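You operate a simulated robot arm through the tools that you are given. There is no shell and no other tool.

You are at the controls of a simulated robot arm. One attempt, no reset.

Task
Set the gap gauge to 30 mm and square its two boards.
Fine: free the lock, lock it again; each board lies against the long fence and its bar; the clips stay up.

It is judged by the outcome, as a careful person would: the job done as asked, and still so three seconds after it is handed in. It fails if anything else is knocked over, pushed out of place, dropped, spilled or broken.

Robot
A 6-joint arm with a two-finger parallel gripper, fixed in place. Base frame: the origin is on the floor under the middle of its stand, x ahead of it, y to its left, z up; the work surface is at about z = 948. Units: mm, degrees, N and s.
With the tool pointing down near the work surface it reaches from about 220 to 660 mm from the base axis. Its first joint turns from -66.0 to 66.0 degrees. Payload 2.9 kg.
The TCP is the grasp point between the finger pads, 30 mm short of the fingertips. In the tool frame z runs along the fingers and y along their closing line. The gripper opens to 110 mm. The fingers are 20 mm wide and 10 mm thick; the gripper's body (48 by 112 mm) begins 55 mm behind the TCP.
Orientation is that of the tool frame in the base frame, as a unit quaternion [x, y, z, w]. With the fingers straight down and closing along the base's y, the tool's x points along the base's -x, its y along +y and its z along -z.

Tools
- The arm moves only by the tool step_arm. Its argument "moves" is one flat list of numbers, 7 for each row, row after row: the shift along the tool's x, y, z in mm, then the turn, a rotation vector about the tool's x, y, z in degrees, then the gripper command, from -1 (fully open) to 1 (shut), values between in proportion. In form: [x, y, z, rx, ry, rz, jaw, x, y, z, rx, ry, rz, jaw, ...]. A call has 1 to 20 rows; each row is the pose to reach, as a shift and turn from the pose commanded when the call began, along the tool's axes at that moment. A row lasts 0.2 s, in which the tool goes at most 50 mm and 8.6 degrees; a call with a longer step from one row to the next is refused whole, and so is a gripper value outside its range. Where a pose cannot be reached the arm comes as near as it can. A force on the tool above 40 N (or 10 N above the force at the start of the call, whichever is more), or a blocked arm, ends the call early, and 0.2 s more pass. The fingers move at their own pace (about 108 mm/s each) and stop on an object; they squeeze with about 31 N. The grip force told is the motor's: it shows also when the fingers shut on nothing. Time passes only in rows, and 0.2 s behind the last, so rows that repeat a pose let the fingers close. The reply holds the time, the measured pose of the TCP, the force on the tool along the base axes, the opening and the grip force, in the units named above and with some noise, with the torque about the TCP (base axes, N m) and any sound that the robot's microphone picked up.
- Cameras (640 x 400 px; columns grow to the right, rows downward): "scene" is fixed at [88.2, 438.5, 1392.9]; the picture's right is [-0.67, -0.74, 0.00], its down [-0.37, 0.33, -0.87] and it looks along [0.64, -0.58, -0.50] (base axes); focal length 302 px, centre (320, 200). "wrist" rides on the gripper at [72, 17, -103] in the tool frame; the picture's right is [-0.23, 0.97, 0.00], its down [-0.76, -0.18, -0.62] and it looks along [-0.61, -0.14, 0.78] (tool axes); focal length 222 px, centre (320, 200). There is no depth. A picture from a camera that has moved, and an enlarged one, comes with that camera's place and axes in the base frame and with its lens.
- capture(camera): a new picture of that camera. No time passes.
- enlarge(camera, box): a new picture of the part [left, top, right, bottom] of that camera's present view, enlarged. No time passes.
- job_done(): hands the job in; it is judged then, once.

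Places have to be worked out from the pictures, the camera data and where the tool is seen. Open the gripper and draw the arm clear of the work before you hand the job in, unless the task says otherwise.

The tools are called after "Call:" as name(argument=value, ...) on one line, values as JSON. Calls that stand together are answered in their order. step_arm: Moves the arm, as the interface text tells. Its arguments: {"type":"object","properties":{"moves":{"type":"array","items":{"type":"number"}}},"required":["moves"]} The other tools are called the same way: capture (camera) takes a picture; enlarge (camera, box) takes an enlarged picture of a part of a camera's view; job_done () hands the job in.

At the start:

```text
clock: 0.0
tcp_pos: [383.9, 49.6, 1256.2]
tcp_rot: [0.0, 1.0, 0.0, -0.001]
force: [-0.6, -0.2, 0.6]
moment: [-0.02, 0.01, -0.03]
width: 109.9
finger_force: 0.1
```

scene: 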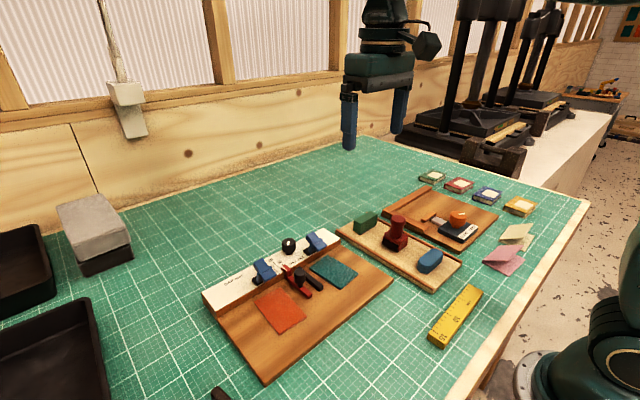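
wrist: 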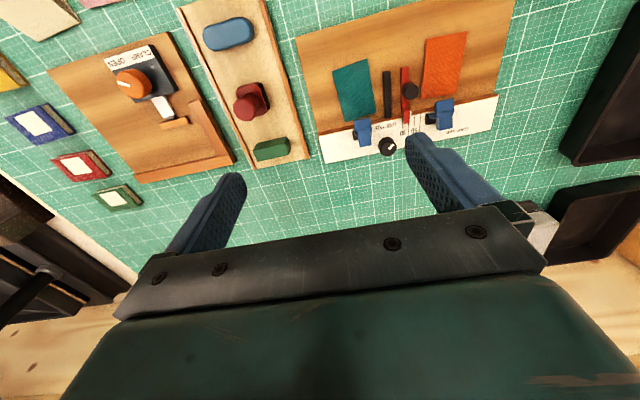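

I start by looking closely at the gauge in both cameras before any move.

Call:
enlarge(camera="scene", box=[190, 210, 410, 390])

Call:
enlarge(camera="wrist", box=[290, 0, 530, 170])

Call:
enlarge(camera="scene", box=[330, 160, 550, 300])

```text
2.22 times, centred on (300, 300) of scene
camera zoom: at [88.2, 438.5, 1392.9], right [-0.67, -0.74, 0.0], down [-0.37, 0.33, -0.87], along [0.64, -0.58, -0.5], focal length 672 px, centre (364, -22)
```

zoom: 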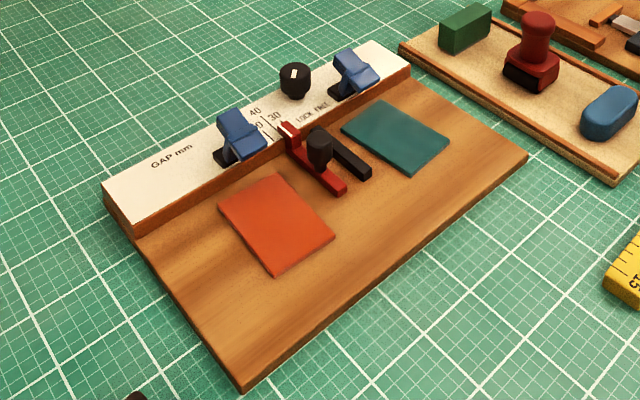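

```text
2.35 times, centred on (410, 85) of wrist
camera zoom: at [312.0, 65.7, 1360.5], right [0.23, 0.97, 0.0], down [0.76, -0.18, 0.62], along [0.61, -0.14, -0.78], focal length 523 px, centre (108, 471)
```

zoom: 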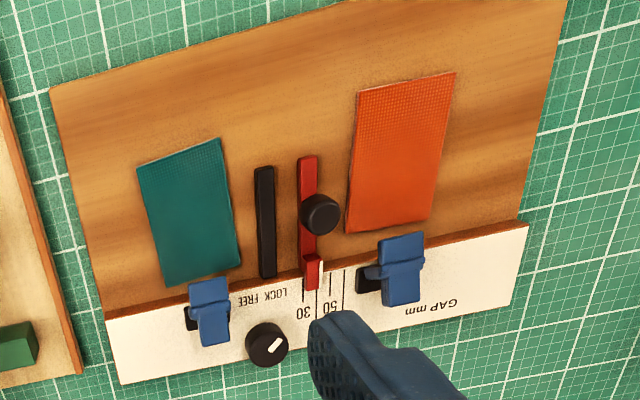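

```text
2.86 times, centred on (440, 230) of scene
camera zoom: at [88.2, 438.5, 1392.9], right [-0.67, -0.74, 0.0], down [-0.37, 0.33, -0.87], along [0.64, -0.58, -0.5], focal length 864 px, centre (-23, 114)
```

zoom: 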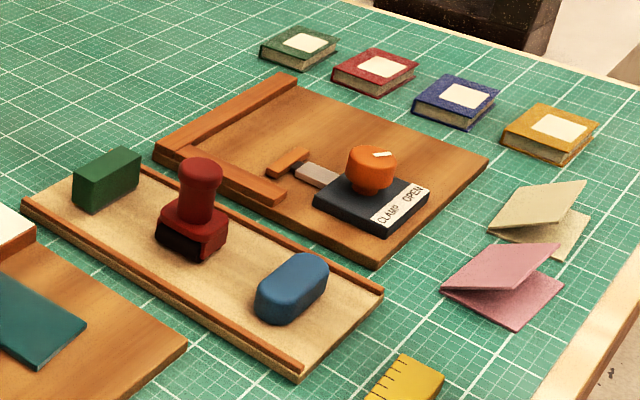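

The gauge sits roughly at x 320–520, y 30–330, with its fence along the base's y at x≈470 on the far side. I move the wrist camera above it for a better view, staying well above everything.

Call:
step_arm(moves=[6, 26, 20, 0, 0, 0, -1, 12, 52, 50, 0, 0, 0, -1, 20, 80, 80, 0, 0, 0, -1, 27, 105, 110, 0, 0, 0, -1, 34, 130, 136, 0, 0, 0, -1, 34, 130, 136, 0, 0, 0, -1])

Call:
capture(camera="wrist")

Call:
capture(camera="scene")

```text
clock: 1.4
tcp_pos: [349.5, 180.6, 1120.5]
tcp_rot: [0.0, 1.0, 0.001, 0.0]
force: [0.3, 0.1, -0.5]
moment: [-0.01, -0.01, -0.04]
width: 110.0
finger_force: 0.1
```

```text
taken
camera wrist: at [277.2, 195.9, 1224.4], right [0.23, 0.97, 0.0], down [0.76, -0.18, 0.62], along [0.61, -0.14, -0.78], focal length 222 px, centre (320, 200)
```

wrist: 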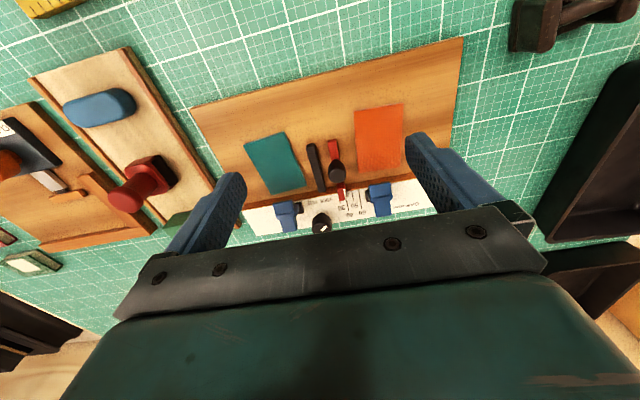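

```text
taken
```

scene: 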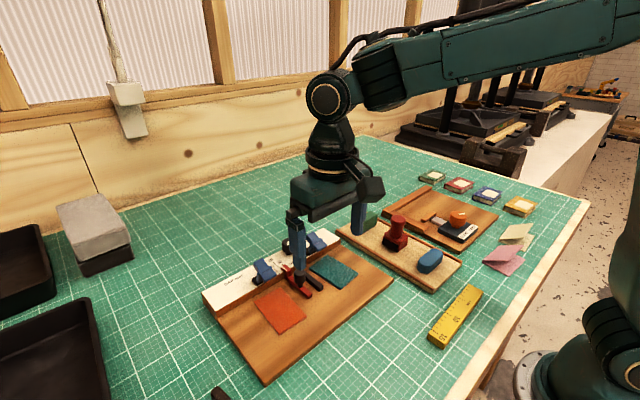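

The gauge is now centred between the fingers, so I enlarge the wrist view to read the scale, pointer and lock.

Call:
enlarge(camera="wrist", box=[270, 170, 430, 250])

Call:
enlarge(camera="wrist", box=[230, 80, 430, 240])

Call:
enlarge(camera="wrist", box=[300, 180, 380, 240])

```text
4.00 times, centred on (350, 210) of wrist
camera zoom: at [277.2, 195.9, 1224.4], right [0.23, 0.97, 0.0], down [0.76, -0.18, 0.62], along [0.61, -0.14, -0.78], focal length 888 px, centre (200, 160)
```

zoom: 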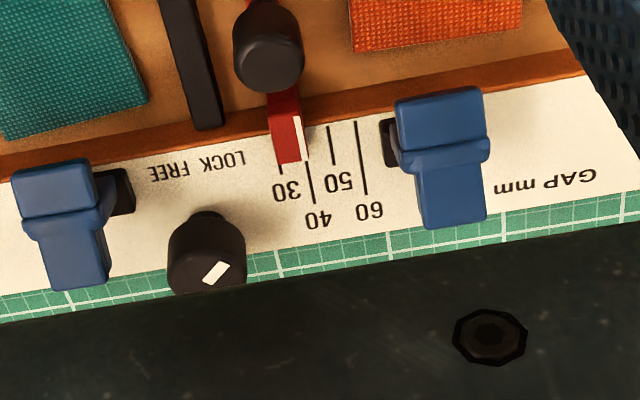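

```text
2.50 times, centred on (330, 160) of wrist
camera zoom: at [277.2, 195.9, 1224.4], right [0.23, 0.97, 0.0], down [0.76, -0.18, 0.62], along [0.61, -0.14, -0.78], focal length 555 px, centre (295, 300)
```

zoom: 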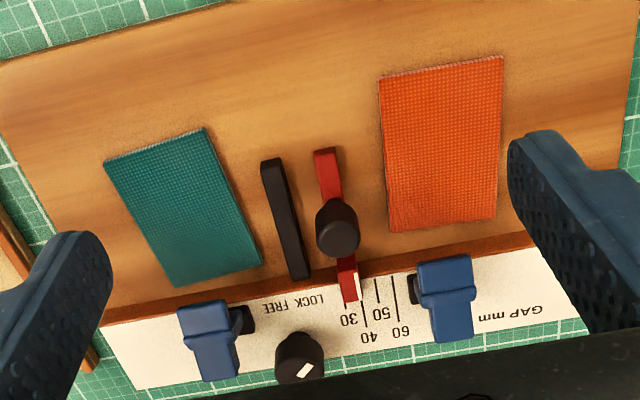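

```text
6.67 times, centred on (340, 210) of wrist
camera zoom: at [277.2, 195.9, 1224.4], right [0.23, 0.97, 0.0], down [0.76, -0.18, 0.62], along [0.61, -0.14, -0.78], focal length 1481 px, centre (187, 133)
```

zoom: 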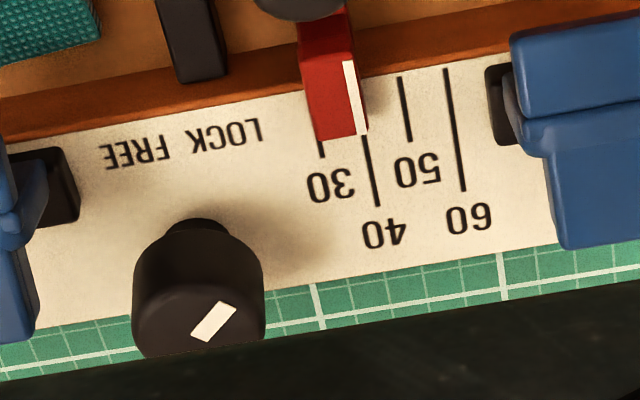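

The scale runs 30–60 with y; the red slider's white line reads about 39 now, and the lock knob's mark points to the LOCK side. I bring the camera closer to the lock knob, tips still at z≈1050, to get its exact position and mark angle.

Call:
step_arm(moves=[-25, -7, 13, 0, 0, 0, -1, -50, -14, 27, 0, 0, 0, -1, -75, -20, 40, 0, 0, 0, -1, -75, -20, 40, 0, 0, 0, -1])

Call:
capture(camera="wrist")

Call:
enlarge(camera="wrist", box=[250, 140, 410, 240])

```text
clock: 2.4
tcp_pos: [427.2, 160.7, 1080.8]
tcp_rot: [0.0, 1.0, 0.001, 0.0]
force: [0.4, 1.0, 1.3]
moment: [-0.02, -0.02, 0.01]
width: 109.8
finger_force: 0.1
```

```text
taken
camera wrist: at [354.4, 176.6, 1184.9], right [0.23, 0.97, 0.0], down [0.76, -0.18, 0.62], along [0.61, -0.14, -0.78], focal length 222 px, centre (320, 200)
```

wrist: 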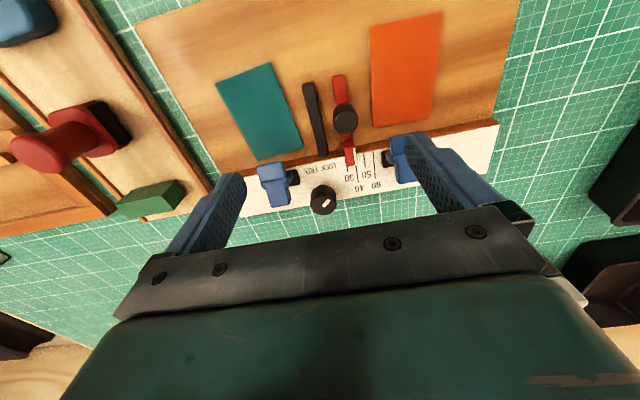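

```text
4.00 times, centred on (330, 190) of wrist
camera zoom: at [354.4, 176.6, 1184.9], right [0.23, 0.97, 0.0], down [0.76, -0.18, 0.62], along [0.61, -0.14, -0.78], focal length 888 px, centre (280, 240)
```

zoom: 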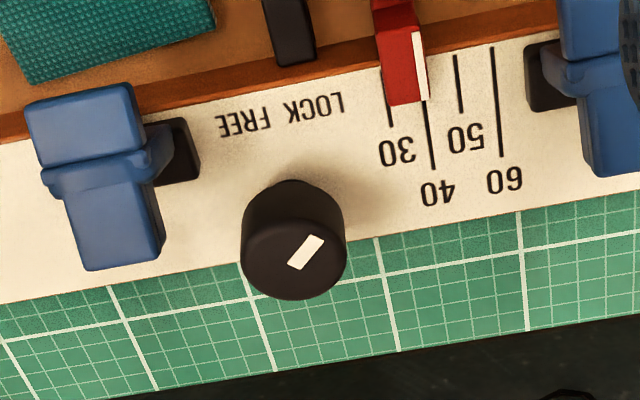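

The knob's mark is offset to the LOCK side, so it turns counter-clockwise (from above) to FREE. I cross-check the knob's height with the scene camera.

Call:
enlarge(camera="scene", box=[240, 220, 360, 300])

Call:
enlarge(camera="wrist", box=[290, 60, 410, 180])

```text
5.00 times, centred on (300, 260) of scene
camera zoom: at [88.3, 438.5, 1392.9], right [-0.67, -0.74, 0.0], down [-0.37, 0.33, -0.87], along [0.64, -0.58, -0.5], focal length 1513 px, centre (420, -100)
```

zoom: 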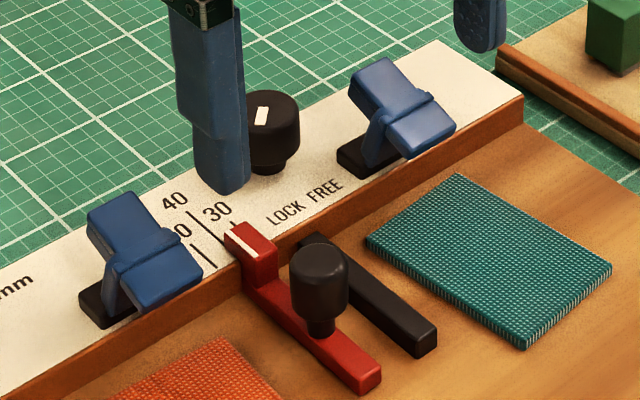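

```text
3.33 times, centred on (350, 120) of wrist
camera zoom: at [354.4, 176.6, 1184.9], right [0.23, 0.97, 0.0], down [0.76, -0.18, 0.62], along [0.61, -0.14, -0.78], focal length 740 px, centre (220, 467)
```

zoom: 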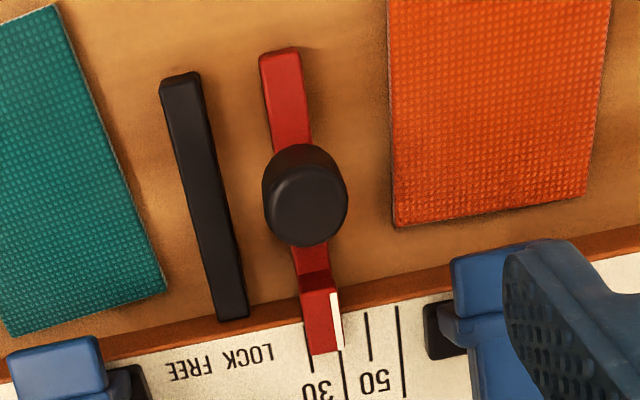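

The lock knob's top is at about (509.5, 144, 994), about 29 mm across; the slider knob is near (423.5, 183, 995). I move over the lock with a part-open jaw turned 12° so the fingers stay clear of the nearby clip throughout the turn, and check alignment from above.

Call:
step_arm(moves=[-30, -6, 5, 0, 0, -4, 0.27, -60, -12, 12, 0, 0, -8, 0.27, -82.3, -16.5, 20.8, 0, 0, -12, 0.27, -82.3, -16.5, 20.8, 0, 0, -12, 0.27, -82.3, -16.5, 20.8, 0, 0, -12, 0.27])

Call:
capture(camera="wrist")

Call:
enlarge(camera="wrist", box=[240, 80, 400, 240])

Call:
enlarge(camera="scene", box=[240, 200, 360, 300])

```text
clock: 3.6
tcp_pos: [507.5, 142.3, 1061.1]
tcp_rot: [-0.105, 0.994, 0.0, 0.0]
force: [-0.2, 1.4, 1.0]
moment: [-0.02, 0.02, -0.01]
width: 40.4
finger_force: 0.1
```

```text
taken
camera wrist: at [432.7, 144.1, 1164.7], right [0.02, 1.0, 0.0], down [0.78, -0.02, 0.62], along [0.62, -0.01, -0.78], focal length 222 px, centre (320, 200)
```

wrist: 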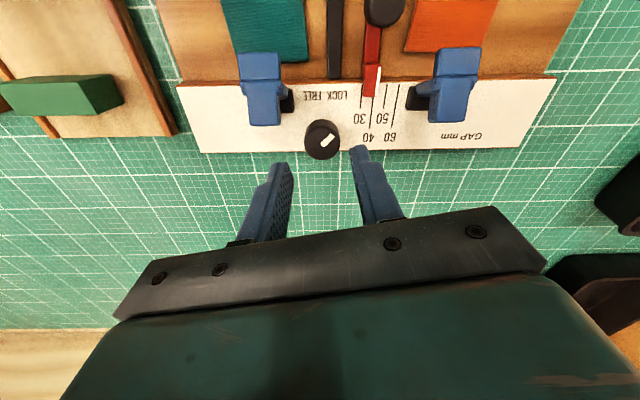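

```text
2.50 times, centred on (320, 160) of wrist
camera zoom: at [432.7, 144.1, 1164.7], right [0.02, 1.0, 0.0], down [0.78, -0.02, 0.62], along [0.62, -0.01, -0.78], focal length 555 px, centre (320, 300)
```

zoom: 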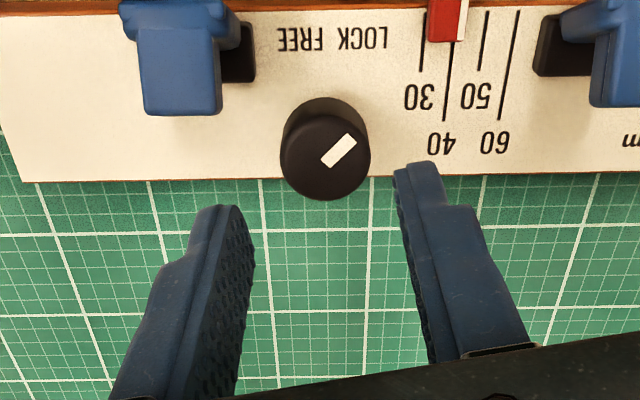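

```text
4.00 times, centred on (300, 250) of scene
camera zoom: at [88.3, 438.5, 1392.9], right [-0.67, -0.74, 0.0], down [-0.37, 0.33, -0.87], along [0.64, -0.58, -0.5], focal length 1210 px, centre (400, 0)
```

zoom: 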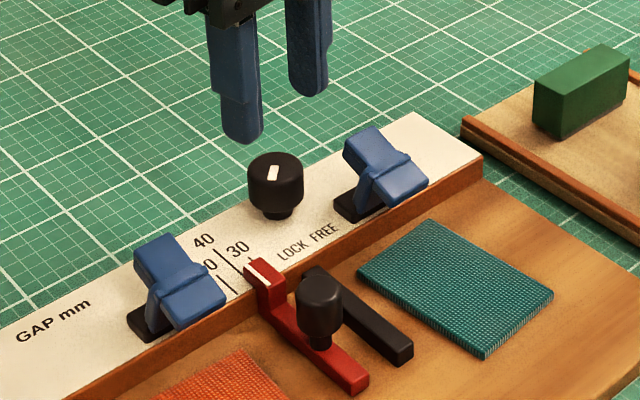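

The knob's centre now works out at about (510.7, 144.3), 3 mm ahead and 2 mm left of the TCP. I correct that and lower to just above the knob (tips ≈1000) to check the finger gaps.

Call:
step_arm(moves=[-3.55, 1.3, 10, 0, 0, 0, 0.27, -3.55, 1.3, 31, 0, 0, 0, 0.27, -3.55, 1.3, 31, 0, 0, 0, 0.27])

Call:
enlarge(camera="wrist", box=[240, 100, 400, 240])

Call:
enlarge(camera="scene", box=[240, 200, 360, 300])

```text
clock: 4.4
tcp_pos: [509.8, 144.5, 1029.8]
tcp_rot: [-0.105, 0.995, -0.001, 0.0]
force: [0.1, -0.6, -0.1]
moment: [0.02, -0.02, 0.01]
width: 40.0
finger_force: 0.0
```

```text
2.86 times, centred on (320, 170) of wrist
camera zoom: at [436.1, 145.8, 1133.1], right [0.02, 1.0, 0.0], down [0.78, -0.02, 0.62], along [0.62, -0.01, -0.78], focal length 635 px, centre (320, 286)
```

zoom: 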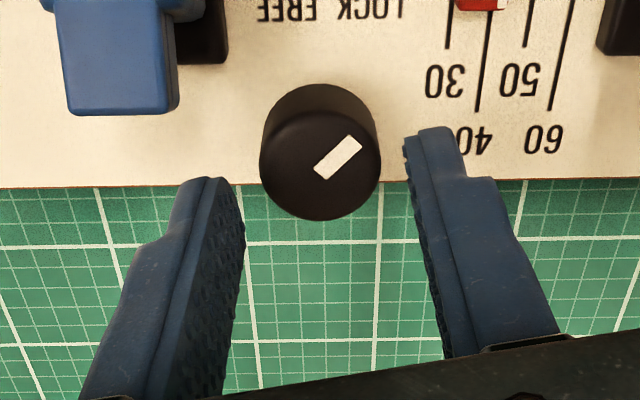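

```text
4.00 times, centred on (300, 250) of scene
camera zoom: at [88.2, 438.5, 1392.9], right [-0.67, -0.74, 0.0], down [-0.37, 0.33, -0.87], along [0.64, -0.58, -0.5], focal length 1210 px, centre (400, 0)
```

zoom: 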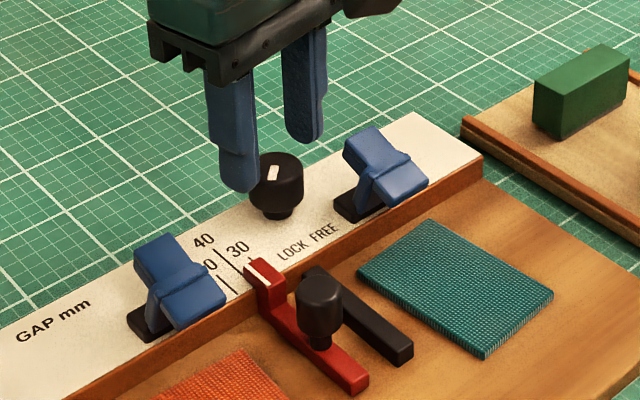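

Fingers straddle the knob evenly (its centre is within about 1 mm of the TCP). I lower 20 mm so the tips are at about z=980 beside the knob head, then check before closing.

Call:
step_arm(moves=[-0.5, 0, 8, 0, 0, 0, 0.27, -0.5, 0, 15, 0, 0, 0, 0.27, -0.5, 0, 20, 0, 0, 0, 0.27, -0.5, 0, 20, 0, 0, 0, 0.27])

Call:
enlarge(camera="wrist", box=[240, 100, 400, 240])

Call:
enlarge(camera="scene", box=[240, 200, 360, 300])

```text
clock: 5.4
tcp_pos: [511.0, 146.1, 1009.4]
tcp_rot: [-0.104, 0.995, 0.001, 0.0]
force: [1.1, 0.1, 0.3]
moment: [-0.02, -0.02, 0.02]
width: 40.1
finger_force: 0.1
```

```text
2.86 times, centred on (320, 170) of wrist
camera zoom: at [436.9, 146.4, 1113.4], right [0.02, 1.0, 0.0], down [0.78, -0.02, 0.62], along [0.62, -0.01, -0.78], focal length 635 px, centre (320, 286)
```

zoom: 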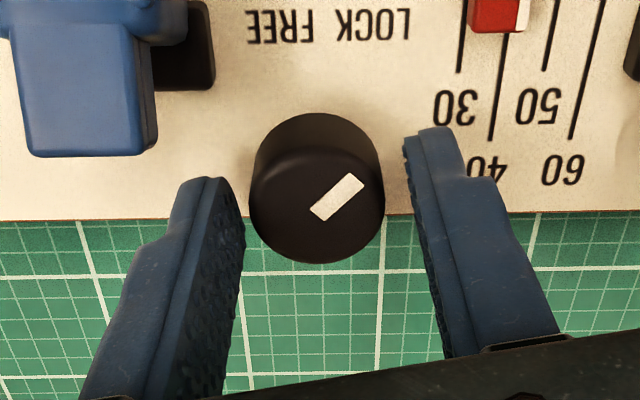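

```text
4.00 times, centred on (300, 250) of scene
camera zoom: at [88.2, 438.5, 1392.9], right [-0.67, -0.74, 0.0], down [-0.37, 0.33, -0.87], along [0.64, -0.58, -0.5], focal length 1210 px, centre (400, 0)
```

zoom: 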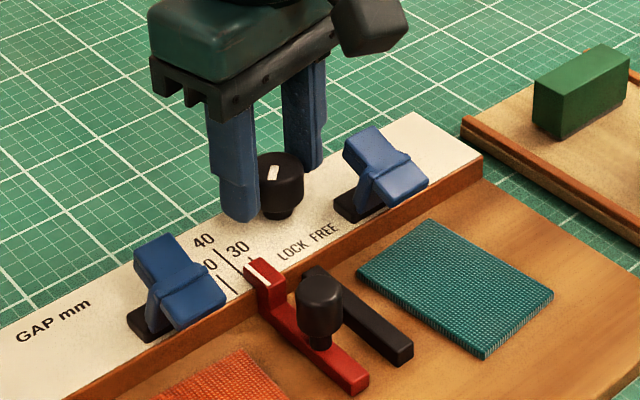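

The knob's centre computes to (509.9, 144.2) while the TCP sits at about (510.8, 146), and the picture agrees (smaller gap on the -y side). I shift by that small amount and close on the knob.

Call:
step_arm(moves=[1.1, -1.6, 0, 0, 0, 0, 0.27, 1.1, -1.6, 0, 0, 0, 0, 0.27, 1.1, -1.6, 0, 0, 0, 0, 1, 1.1, -1.6, 0, 0, 0, 0, 1, 1.1, -1.6, 0, 0, 0, 0, 1])

Call:
enlarge(camera="wrist", box=[240, 100, 400, 240])

```text
clock: 6.6
tcp_pos: [510.6, 144.4, 1010.0]
tcp_rot: [-0.106, 0.994, 0.002, 0.0]
force: [-2.9, 16.8, -1.9]
moment: [0.57, -0.03, 0.06]
width: 29.3
finger_force: 44.9
```

```text
2.86 times, centred on (320, 170) of wrist
camera zoom: at [436.1, 145.5, 1113.4], right [0.02, 1.0, 0.0], down [0.78, -0.01, 0.62], along [0.62, -0.01, -0.78], focal length 635 px, centre (320, 286)
```

zoom: 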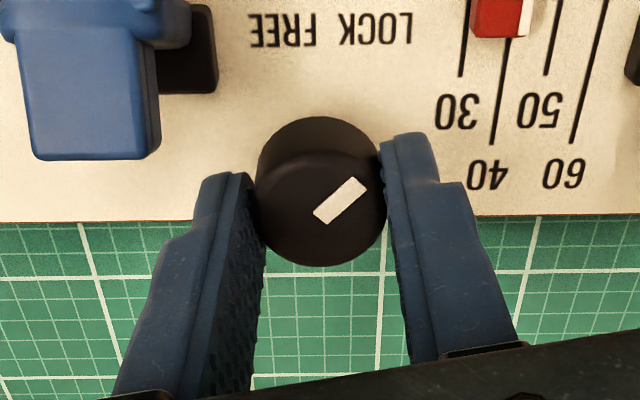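

Gripped at 29.3 mm, with a 17 N sideways load showing the tool sits slightly toward -y of the knob. I relieve that by a small +y shift before turning.

Call:
step_arm(moves=[0, 0.8, 0, 0, 0, 0, 1, 0, 0.8, 0, 0, 0, 0, 1])

```text
clock: 7.2
tcp_pos: [510.7, 145.3, 1010.2]
tcp_rot: [-0.106, 0.994, 0.001, 0.001]
force: [-0.9, 15.9, 0.2]
moment: [0.44, 0.42, 0.16]
width: 29.1
finger_force: 44.6
```

The side load is steady at about 16 N and well below the limit, so I begin the turn: 24° counter-clockwise (seen from above), then check the mark.

Call:
step_arm(moves=[0, 0.4, 0, 0, 0, -6, 1, 0, 0.4, 0, 0, 0, -12, 1, 0, 0.4, 0, 0, 0, -18, 1, 0, 0.4, 0, 0, 0, -24, 1])

Call:
enlarge(camera="wrist", box=[240, 100, 400, 240])

Call:
enlarge(camera="scene", box=[240, 200, 360, 300])

```text
clock: 8.2
tcp_pos: [510.7, 145.5, 1009.8]
tcp_rot: [-0.311, 0.951, 0.0, 0.001]
force: [0.2, 15.6, 6.7]
moment: [0.16, 0.5, -0.03]
width: 29.3
finger_force: 45.0
```

```text
2.86 times, centred on (320, 170) of wrist
camera zoom: at [441.7, 115.6, 1113.3], right [-0.39, 0.92, 0.0], down [0.72, 0.31, 0.62], along [0.57, 0.24, -0.78], focal length 635 px, centre (320, 286)
```

zoom: 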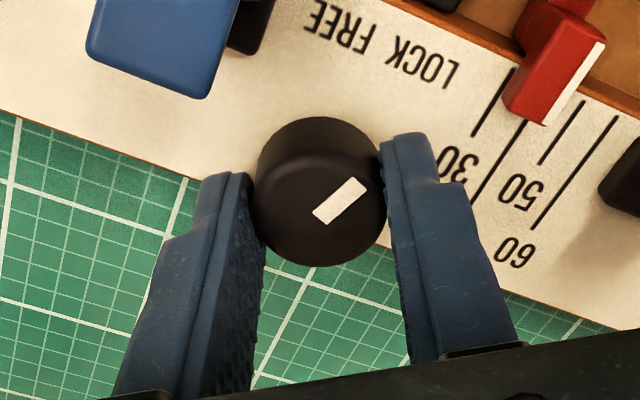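

```text
4.00 times, centred on (300, 250) of scene
camera zoom: at [88.2, 438.9, 1392.7], right [-0.67, -0.74, 0.0], down [-0.37, 0.33, -0.87], along [0.64, -0.58, -0.5], focal length 1210 px, centre (400, 0)
```

zoom: 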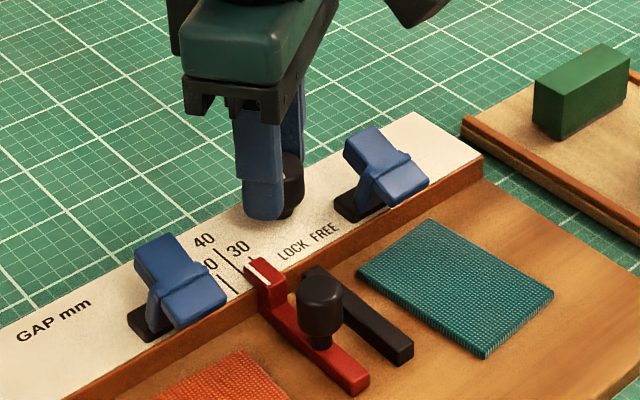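

The mark moves with the gripper, so the knob is turning. I continue in steps, watching torque and sound.

Call:
step_arm(moves=[0, 0, 0, 0, 0, -8, 1, 0, 0, 0, 0, 0, -16, 1, 0, 0, 0, 0, 0, -24, 1, 0, 0, 0, 0, 0, -32, 1])

Call:
enlarge(camera="wrist", box=[240, 100, 400, 240])

```text
clock: 9.2
tcp_pos: [510.7, 146.2, 1008.7]
tcp_rot: [-0.561, 0.828, 0.0, 0.001]
force: [-5.3, 16.0, 15.2]
moment: [0.63, 0.1, -0.02]
width: 29.2
finger_force: 44.9
```

```text
2.86 times, centred on (320, 170) of wrist
camera zoom: at [467.3, 83.8, 1113.2], right [-0.82, 0.57, 0.0], down [0.45, 0.64, 0.62], along [0.36, 0.51, -0.78], focal length 635 px, centre (320, 286)
```

zoom: 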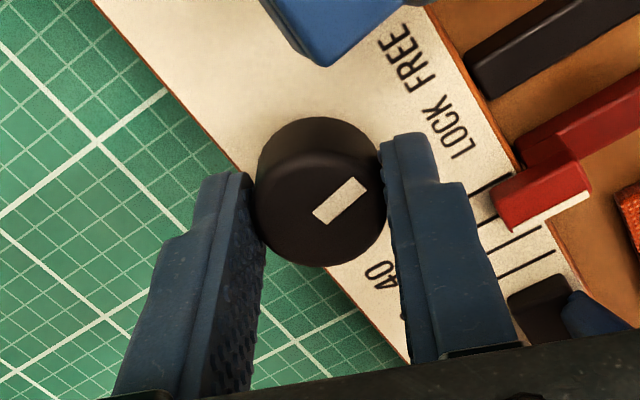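

Turned 56° so far with no stop felt; a 15 N upward load has grown, so I ease the tool up slightly while turning on.

Call:
step_arm(moves=[0, 0, -0.8, 0, 0, -6, 1, 0, 0, -0.8, 0, 0, -12, 1, 0, 0, -0.8, 0, 0, -18, 1, 0, 0, -0.8, 0, 0, -24, 1])

Call:
enlarge(camera="wrist", box=[240, 100, 400, 240])

```text
clock: 10.2
tcp_pos: [510.5, 146.5, 1010.3]
tcp_rot: [0.721, -0.693, -0.001, -0.001]
force: [-6.2, 19.5, 8.7]
moment: [0.15, 0.27, 0.03]
width: 29.3
finger_force: 44.9
```

```text
2.86 times, centred on (320, 170) of wrist
camera zoom: at [495.8, 71.8, 1113.3], right [-0.98, 0.19, 0.0], down [0.15, 0.77, 0.62], along [0.12, 0.61, -0.78], focal length 635 px, centre (320, 286)
```

zoom: 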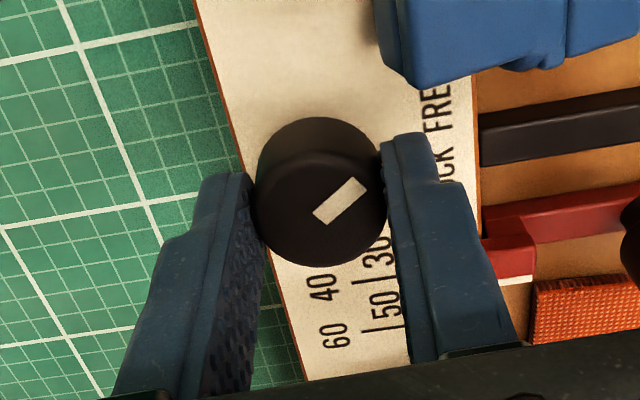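

80° turned, no stop yet; mark is now a little past the FREE word's direction. I continue 16° more, watching torque about z.

Call:
step_arm(moves=[0, 0, 0, 0, 0, -4, 1, 0, 0, 0, 0, 0, -8, 1, 0, 0, 0, 0, 0, -12, 1, 0, 0, 0, 0, 0, -16, 1])

Call:
enlarge(camera="wrist", box=[240, 100, 400, 240])

Call:
enlarge(camera="scene", box=[240, 200, 360, 300])

```text
clock: 11.2
tcp_pos: [510.9, 145.2, 1010.0]
tcp_rot: [0.809, -0.588, -0.001, 0.0]
force: [-6.1, 12.6, 2.6]
moment: [0.05, 0.08, -0.43]
width: 29.2
finger_force: 44.6
```

```text
2.86 times, centred on (320, 170) of wrist
camera zoom: at [516.4, 69.6, 1113.4], right [-1.0, -0.08, 0.0], down [-0.07, 0.78, 0.62], along [-0.05, 0.62, -0.78], focal length 635 px, centre (320, 286)
```

zoom: 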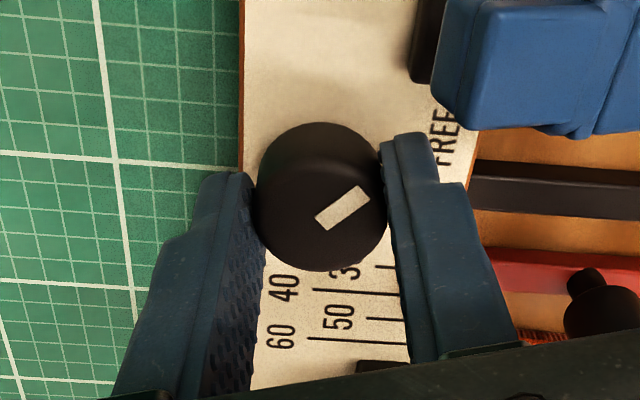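

```text
4.00 times, centred on (300, 250) of scene
camera zoom: at [88.1, 438.9, 1392.7], right [-0.67, -0.74, 0.0], down [-0.37, 0.33, -0.87], along [0.64, -0.58, -0.5], focal length 1210 px, centre (400, 0)
```

zoom: 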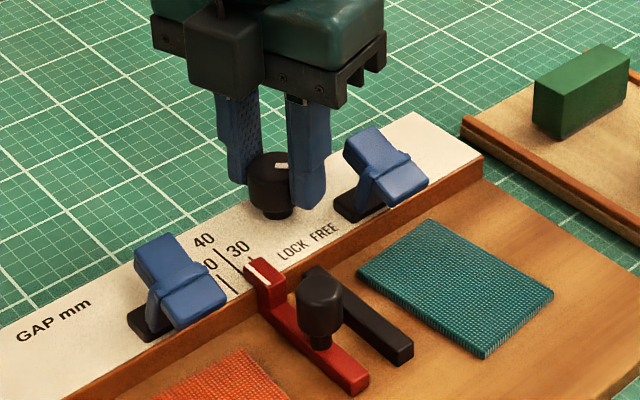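

The torque about z rose to -0.43 N·m and the mark slipped a little in the fingers: the knob has reached its FREE stop after about 90°. I open slightly and lift off.

Call:
step_arm(moves=[0, 0, 0, 0, 0, 0, 0.3, 0, 0, 0, 0, 0, 0, 0.27, 0, 0, -15, 0, 0, 0, 0.27, 0, 0, -45, 0, 0, 0, 0.27, 0, 0, -70, 0, 0, 0, 0.27])

Call:
capture(camera="wrist")

Call:
enlarge(camera="scene", box=[240, 200, 360, 300])

```text
clock: 12.4
tcp_pos: [510.1, 146.7, 1080.5]
tcp_rot: [0.809, -0.588, 0.0, 0.0]
force: [-0.3, 0.2, -0.1]
moment: [0.0, 0.01, 0.02]
width: 40.2
finger_force: 0.0
```

```text
taken
camera wrist: at [515.6, 71.4, 1184.1], right [-1.0, -0.08, 0.0], down [-0.07, 0.78, 0.62], along [-0.05, 0.62, -0.78], focal length 222 px, centre (320, 200)
```

wrist: 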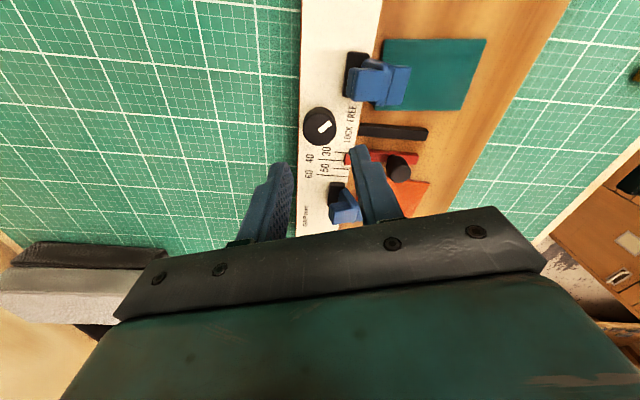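

```text
4.00 times, centred on (300, 250) of scene
camera zoom: at [88.2, 438.5, 1392.9], right [-0.67, -0.74, 0.0], down [-0.37, 0.33, -0.87], along [0.64, -0.58, -0.5], focal length 1210 px, centre (400, 0)
```

zoom: 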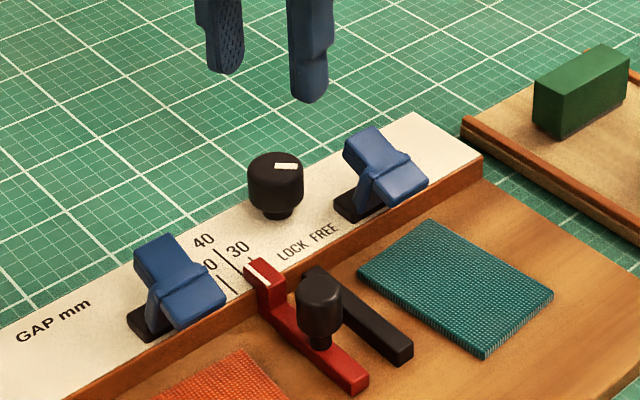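

The mark now points to the FREE side (about 90° from before). Next I turn the tool back so it closes along y and move above the slider knob at about (423.5, 183).

Call:
step_arm(moves=[-4.7, 5.5, 0, 0, 0, 8.3, 0.345, -9.5, 11, 0, 0, 0, 16.6, 0.345, -14.2, 16.4, 0, 0, 0, 24.9, 0.345, -19, 22, 0, 0, 0, 33.2, 0.345, -23.7, 27.4, 0, 0, 0, 41.5, 0.345, -28.4, 32.8, 0, 0, 0, 49.8, 0.345, -33.1, 38.3, 0, 0, 0, 58.1, 0.345, -37.8, 43.8, 0, 0, 0, 66.4, 0.345, -42.6, 49.2, 5, 0, 0, 74.7, 0.345, -47.3, 54.7, 10, 0, 0, 83, 0.345, -52, 60.1, 15, 0, 0, 91.3, 0.345, -56.8, 65.6, 20, 0, 0, 99.6, 0.345, -61.5, 71.1, 20, 0, 0, 108, 0.345, -61.5, 71.1, 20, 0, 0, 108, 0.345])

Call:
capture(camera="wrist")

Call:
enlarge(camera="wrist", box=[240, 80, 400, 240])

Call:
enlarge(camera="scene", box=[240, 200, 400, 320])

```text
clock: 15.4
tcp_pos: [423.6, 180.6, 1060.3]
tcp_rot: [0.002, 1.0, 0.0, 0.001]
force: [0.9, -0.7, 0.0]
moment: [0.04, 0.02, -0.03]
width: 36.1
finger_force: 0.0
```

```text
taken
camera wrist: at [351.2, 196.9, 1164.0], right [0.23, 0.97, 0.0], down [0.76, -0.18, 0.62], along [0.61, -0.14, -0.78], focal length 222 px, centre (320, 200)
```

wrist: 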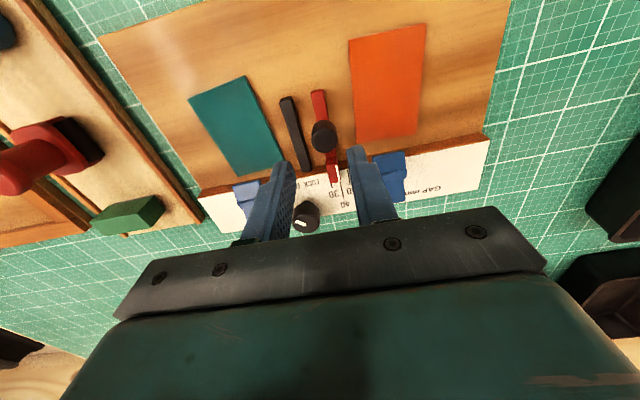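

```text
2.50 times, centred on (320, 160) of wrist
camera zoom: at [351.2, 196.9, 1164.0], right [0.23, 0.97, 0.0], down [0.76, -0.18, 0.62], along [0.61, -0.14, -0.78], focal length 555 px, centre (320, 300)
```

zoom: 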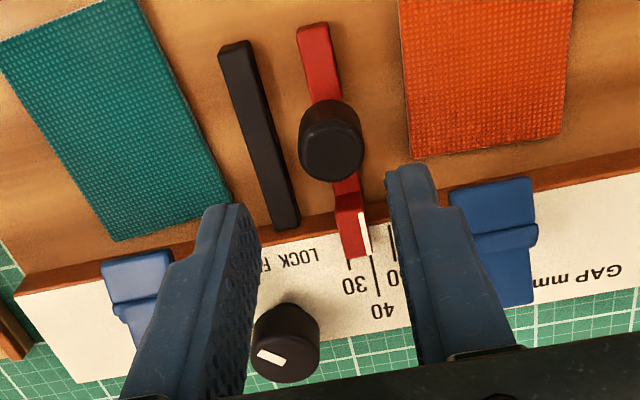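

```text
3.33 times, centred on (320, 260) of scene
camera zoom: at [88.2, 438.5, 1392.9], right [-0.67, -0.74, 0.0], down [-0.37, 0.33, -0.87], along [0.64, -0.58, -0.5], focal length 1008 px, centre (320, 0)
```

zoom: 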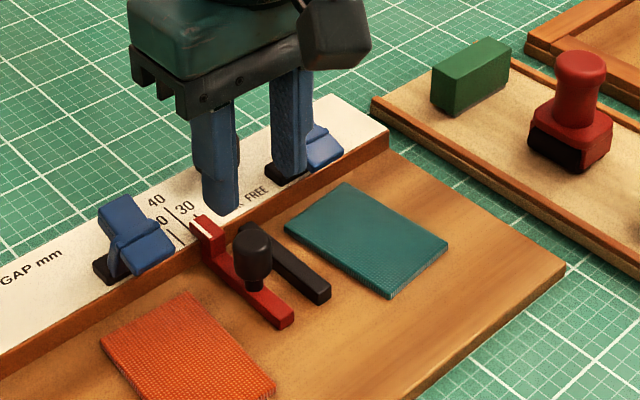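

The slider knob's centre is at (425.3, 183.3); the TCP is about (423.4, 180.8). I shift over it and lower so the tips are around z=977, above the bars, without closing yet.

Call:
step_arm(moves=[-1.8, 2.4, 10, 0, 0, 0, 0.345, -1.8, 2.4, 30, 0, 0, 0, 0.345, -1.8, 2.4, 45, 0, 0, 0, 0.345, -1.8, 2.4, 53, 0, 0, 0, 0.345, -1.8, 2.4, 53, 0, 0, 0, 0.345])

Call:
enlarge(camera="wrist", box=[240, 100, 400, 240])

Call:
enlarge(camera="scene", box=[240, 200, 400, 320])

```text
clock: 16.6
tcp_pos: [426.3, 183.9, 1006.6]
tcp_rot: [0.0, 1.0, 0.0, 0.001]
force: [-0.2, 0.1, 0.3]
moment: [0.01, -0.04, 0.0]
width: 36.0
finger_force: 0.1
```

```text
2.86 times, centred on (320, 170) of wrist
camera zoom: at [352.7, 200.2, 1109.6], right [0.23, 0.97, 0.0], down [0.76, -0.18, 0.62], along [0.61, -0.14, -0.78], focal length 635 px, centre (320, 286)
```

zoom: 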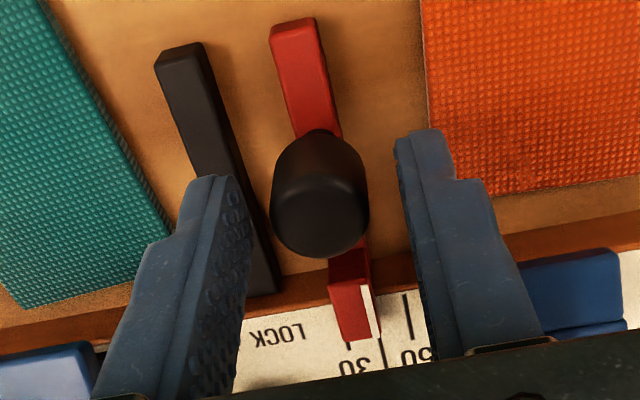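

```text
3.33 times, centred on (320, 260) of scene
camera zoom: at [88.2, 438.5, 1392.9], right [-0.67, -0.74, 0.0], down [-0.37, 0.33, -0.87], along [0.64, -0.58, -0.5], focal length 1008 px, centre (320, 0)
```

zoom: 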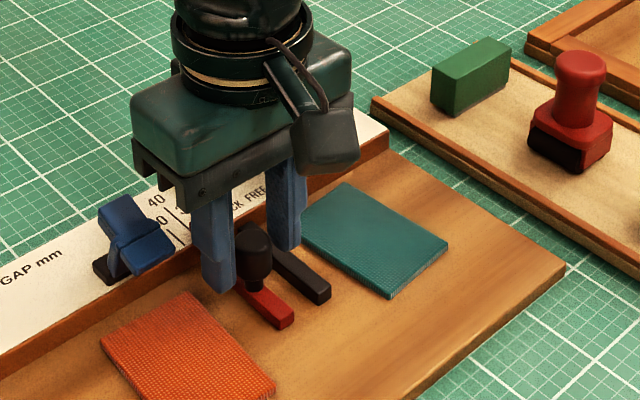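

The knob sits centred between the fingers. I close on it.

Call:
step_arm(moves=[0, 0, 0, 0, 0, 0, 0.6, 0, 0, 0, 0, 0, 0, 1, 0, 0, 0, 0, 0, 0, 1])

Call:
enlarge(camera="wrist", box=[300, 150, 380, 230])

Call:
enlarge(camera="scene", box=[240, 230, 340, 300])

```text
clock: 17.4
tcp_pos: [425.1, 183.7, 1005.2]
tcp_rot: [0.0, 1.0, -0.001, 0.001]
force: [-0.8, -0.8, -1.7]
moment: [0.03, -0.05, -0.02]
width: 20.6
finger_force: 45.2
```

```text
5.00 times, centred on (340, 190) of wrist
camera zoom: at [352.8, 200.2, 1109.7], right [0.23, 0.97, 0.0], down [0.76, -0.18, 0.62], along [0.61, -0.14, -0.78], focal length 1111 px, centre (220, 250)
```

zoom: 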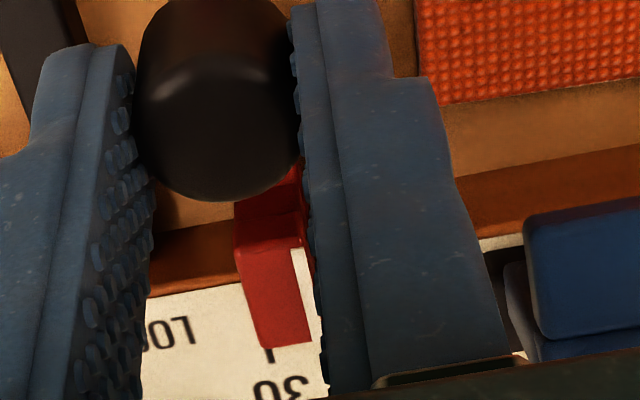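

```text
5.71 times, centred on (290, 265) of scene
camera zoom: at [88.3, 438.5, 1392.9], right [-0.67, -0.74, 0.0], down [-0.37, 0.33, -0.87], along [0.64, -0.58, -0.5], focal length 1729 px, centre (491, -171)
```

zoom: 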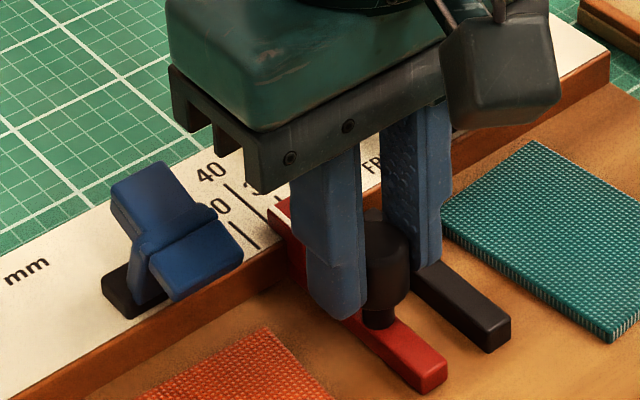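

Gripped centrally with almost no side load. Ticks compute to y≈177.2 (30), 187.4 (40), 197 (50), 207 (60) and the white line to ≈186.8, so I slide about 9.4 mm toward -y.

Call:
step_arm(moves=[0, -2, 0, 0, 0, 0, 1, 0, -4, 0, 0, 0, 0, 1, 0, -6, 0, 0, 0, 0, 1, 0, -8, 0, 0, 0, 0, 1, 0, -9.4, 0, 0, 0, 0, 1, 0, -9.4, 0, 0, 0, 0, 1])

Call:
enlarge(camera="wrist", box=[300, 150, 380, 230])

Call:
enlarge(camera="scene", box=[240, 230, 340, 300])

```text
clock: 18.8
tcp_pos: [426.3, 174.7, 1004.8]
tcp_rot: [0.0, 1.0, 0.0, -0.001]
force: [2.2, 0.4, -12.6]
moment: [0.04, -0.44, 0.0]
width: 20.8
finger_force: 45.3
```

```text
5.00 times, centred on (340, 190) of wrist
camera zoom: at [352.9, 190.2, 1109.8], right [0.23, 0.97, 0.0], down [0.76, -0.18, 0.62], along [0.61, -0.14, -0.78], focal length 1111 px, centre (220, 250)
```

zoom: 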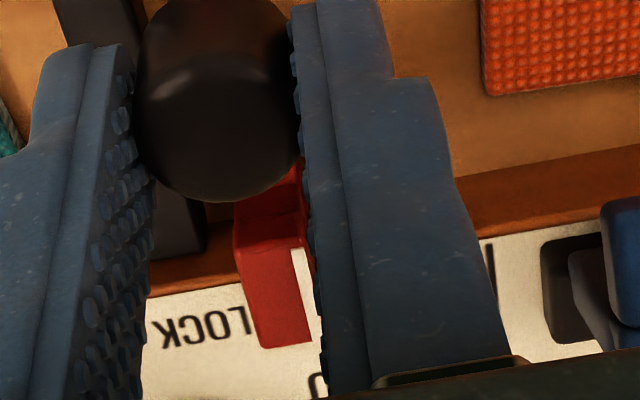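

```text
5.71 times, centred on (290, 265) of scene
camera zoom: at [88.5, 438.6, 1392.8], right [-0.67, -0.74, 0.0], down [-0.37, 0.33, -0.87], along [0.64, -0.58, -0.5], focal length 1729 px, centre (491, -171)
```

zoom: 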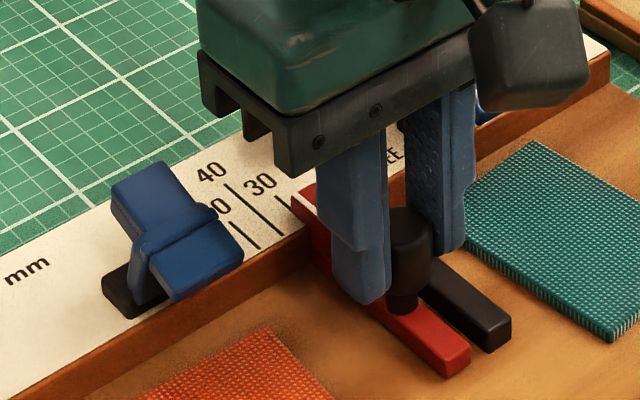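

The slider moved about 10 mm. I release, lift, and read the pointer from above.

Call:
step_arm(moves=[0, 0, 0, 0, 0, 0, 0.42, 0, 0, 0, 0, 0, 0, 0.36, 0, 0, -15, 0, 0, 0, 0.36, 15, 0, -45, 0, 0, 0, 0.36, 30, 0, -70, 0, 0, 0, 0.36, 30, 0, -70, 0, 0, 0, 0.36])

Call:
enlarge(camera="wrist", box=[280, 120, 380, 220])

Call:
enlarge(camera="scene", box=[270, 250, 330, 290])

```text
clock: 20.2
tcp_pos: [395.5, 174.1, 1076.6]
tcp_rot: [0.0, 1.0, 0.0, -0.001]
force: [0.3, -0.4, 0.1]
moment: [-0.02, 0.0, -0.01]
width: 35.3
finger_force: 0.0
```

```text
4.00 times, centred on (330, 170) of wrist
camera zoom: at [323.0, 189.7, 1180.9], right [0.23, 0.97, 0.0], down [0.76, -0.18, 0.62], along [0.61, -0.14, -0.78], focal length 888 px, centre (280, 320)
```

zoom: 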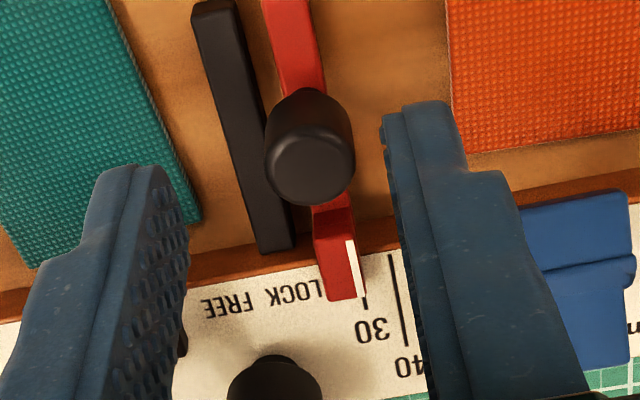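

```text
10.00 times, centred on (300, 270) of scene
camera zoom: at [88.2, 438.5, 1392.9], right [-0.67, -0.74, 0.0], down [-0.37, 0.33, -0.87], along [0.64, -0.58, -0.5], focal length 3026 px, centre (520, -500)
```

zoom: 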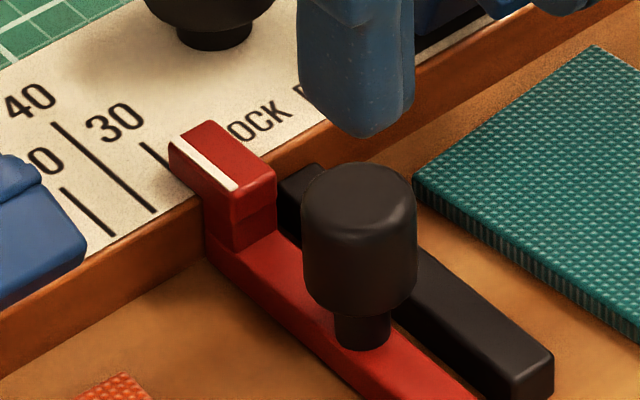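

The line looks to be around 0.5–2 mm short of the 30 tick, but this view has parallax. I put the camera in the pointer's own plane (camera y≈176.5) with fingers wide open to read it exactly.

Call:
step_arm(moves=[2, -7, 0, 0, 0, 0, -0.5, 5, -13.4, 0, 0, 0, 0, -1, 5, -13.4, 0, 0, 0, 0, -1, 5, -13.4, 0, 0, 0, 0, -1])

Call:
enlarge(camera="wrist", box=[310, 150, 370, 200])

Call:
enlarge(camera="wrist", box=[280, 120, 400, 220])

```text
clock: 21.2
tcp_pos: [390.0, 160.2, 1077.7]
tcp_rot: [0.0, 1.0, 0.0, 0.0]
force: [-0.7, 0.5, -0.2]
moment: [0.01, 0.02, -0.01]
width: 110.1
finger_force: 0.0
```

```text
8.00 times, centred on (340, 175) of wrist
camera zoom: at [317.8, 176.3, 1180.0], right [0.23, 0.97, 0.0], down [0.76, -0.18, 0.62], along [0.61, -0.14, -0.78], focal length 1777 px, centre (160, 400)
```

zoom: 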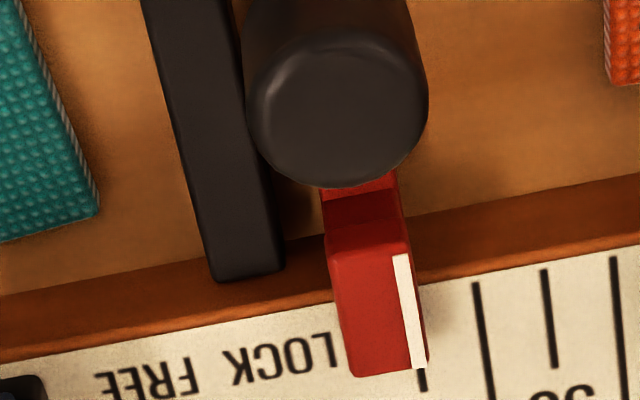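

```text
4.00 times, centred on (340, 170) of wrist
camera zoom: at [317.8, 176.3, 1180.0], right [0.23, 0.97, 0.0], down [0.76, -0.18, 0.62], along [0.61, -0.14, -0.78], focal length 888 px, centre (240, 320)
```

zoom: 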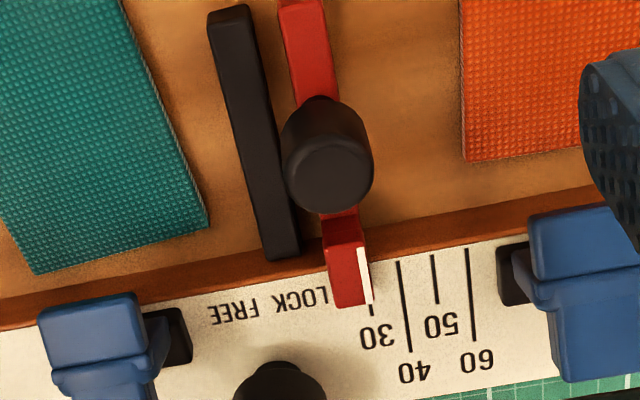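

The strip centre is only about 0.3–0.4 mm short of the 30 tick (tick y≈176.9, line ≈176.6). I regrip the slider knob and nudge it by that amount, using the camera's place reading as reference.

Call:
step_arm(moves=[-18, 7, 0, 0, 0, 0, 0.0, -35, 14.3, 0, 0, 0, 0, 0.345, -35, 14.3, 20, 0, 0, 0, 0.345, -35, 14.3, 40, 0, 0, 0, 0.345, -35, 14.3, 60, 0, 0, 0, 0.345, -35, 14.3, 70, 0, 0, 0, 0.345, -35, 14.3, 70, 0, 0, 0, 0.345])

Call:
enlarge(camera="wrist", box=[240, 100, 400, 240])

```text
clock: 22.8
tcp_pos: [426.1, 175.2, 1005.9]
tcp_rot: [0.0, 1.0, 0.0, 0.0]
force: [-0.3, -0.3, -0.4]
moment: [-0.03, 0.01, 0.0]
width: 36.2
finger_force: 0.0
```

```text
2.86 times, centred on (320, 170) of wrist
camera zoom: at [353.4, 191.1, 1109.9], right [0.23, 0.97, 0.0], down [0.76, -0.18, 0.62], along [0.61, -0.14, -0.78], focal length 635 px, centre (320, 286)
```

zoom: 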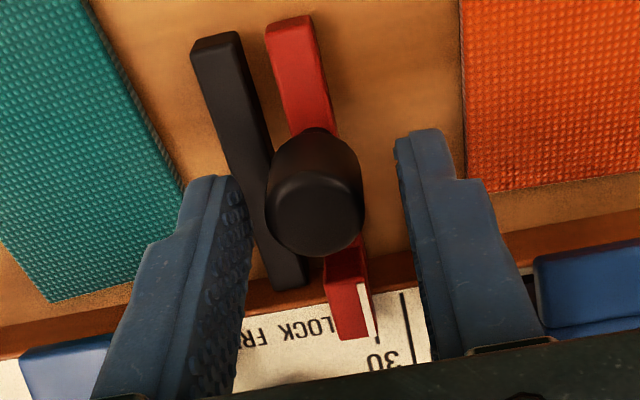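

Camera y reads 191.1; for a +0.35 mm nudge it should be about 190.5 when gripped. I shift -0.6 and close, then view.

Call:
step_arm(moves=[0, -0.6, 0, 0, 0, 0, 0.345, 0, -0.6, 0, 0, 0, 0, 0.6, 0, -0.6, 0, 0, 0, 0, 1, 0, -0.6, 0, 0, 0, 0, 1])

Call:
enlarge(camera="wrist", box=[300, 160, 380, 230])

```text
clock: 23.8
tcp_pos: [426.4, 174.7, 1006.3]
tcp_rot: [0.0, 1.0, 0.001, 0.0]
force: [1.0, 0.3, -1.9]
moment: [-0.03, -0.06, -0.04]
width: 20.9
finger_force: 45.2
```

```text
5.71 times, centred on (340, 195) of wrist
camera zoom: at [353.0, 190.7, 1110.1], right [0.23, 0.97, 0.0], down [0.76, -0.18, 0.62], along [0.61, -0.14, -0.78], focal length 1269 px, centre (206, 229)
```

zoom: 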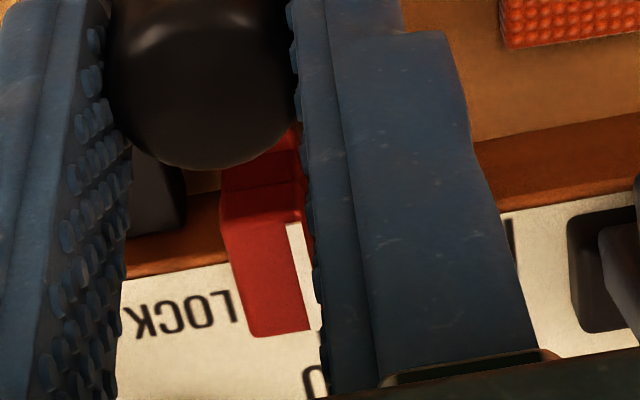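

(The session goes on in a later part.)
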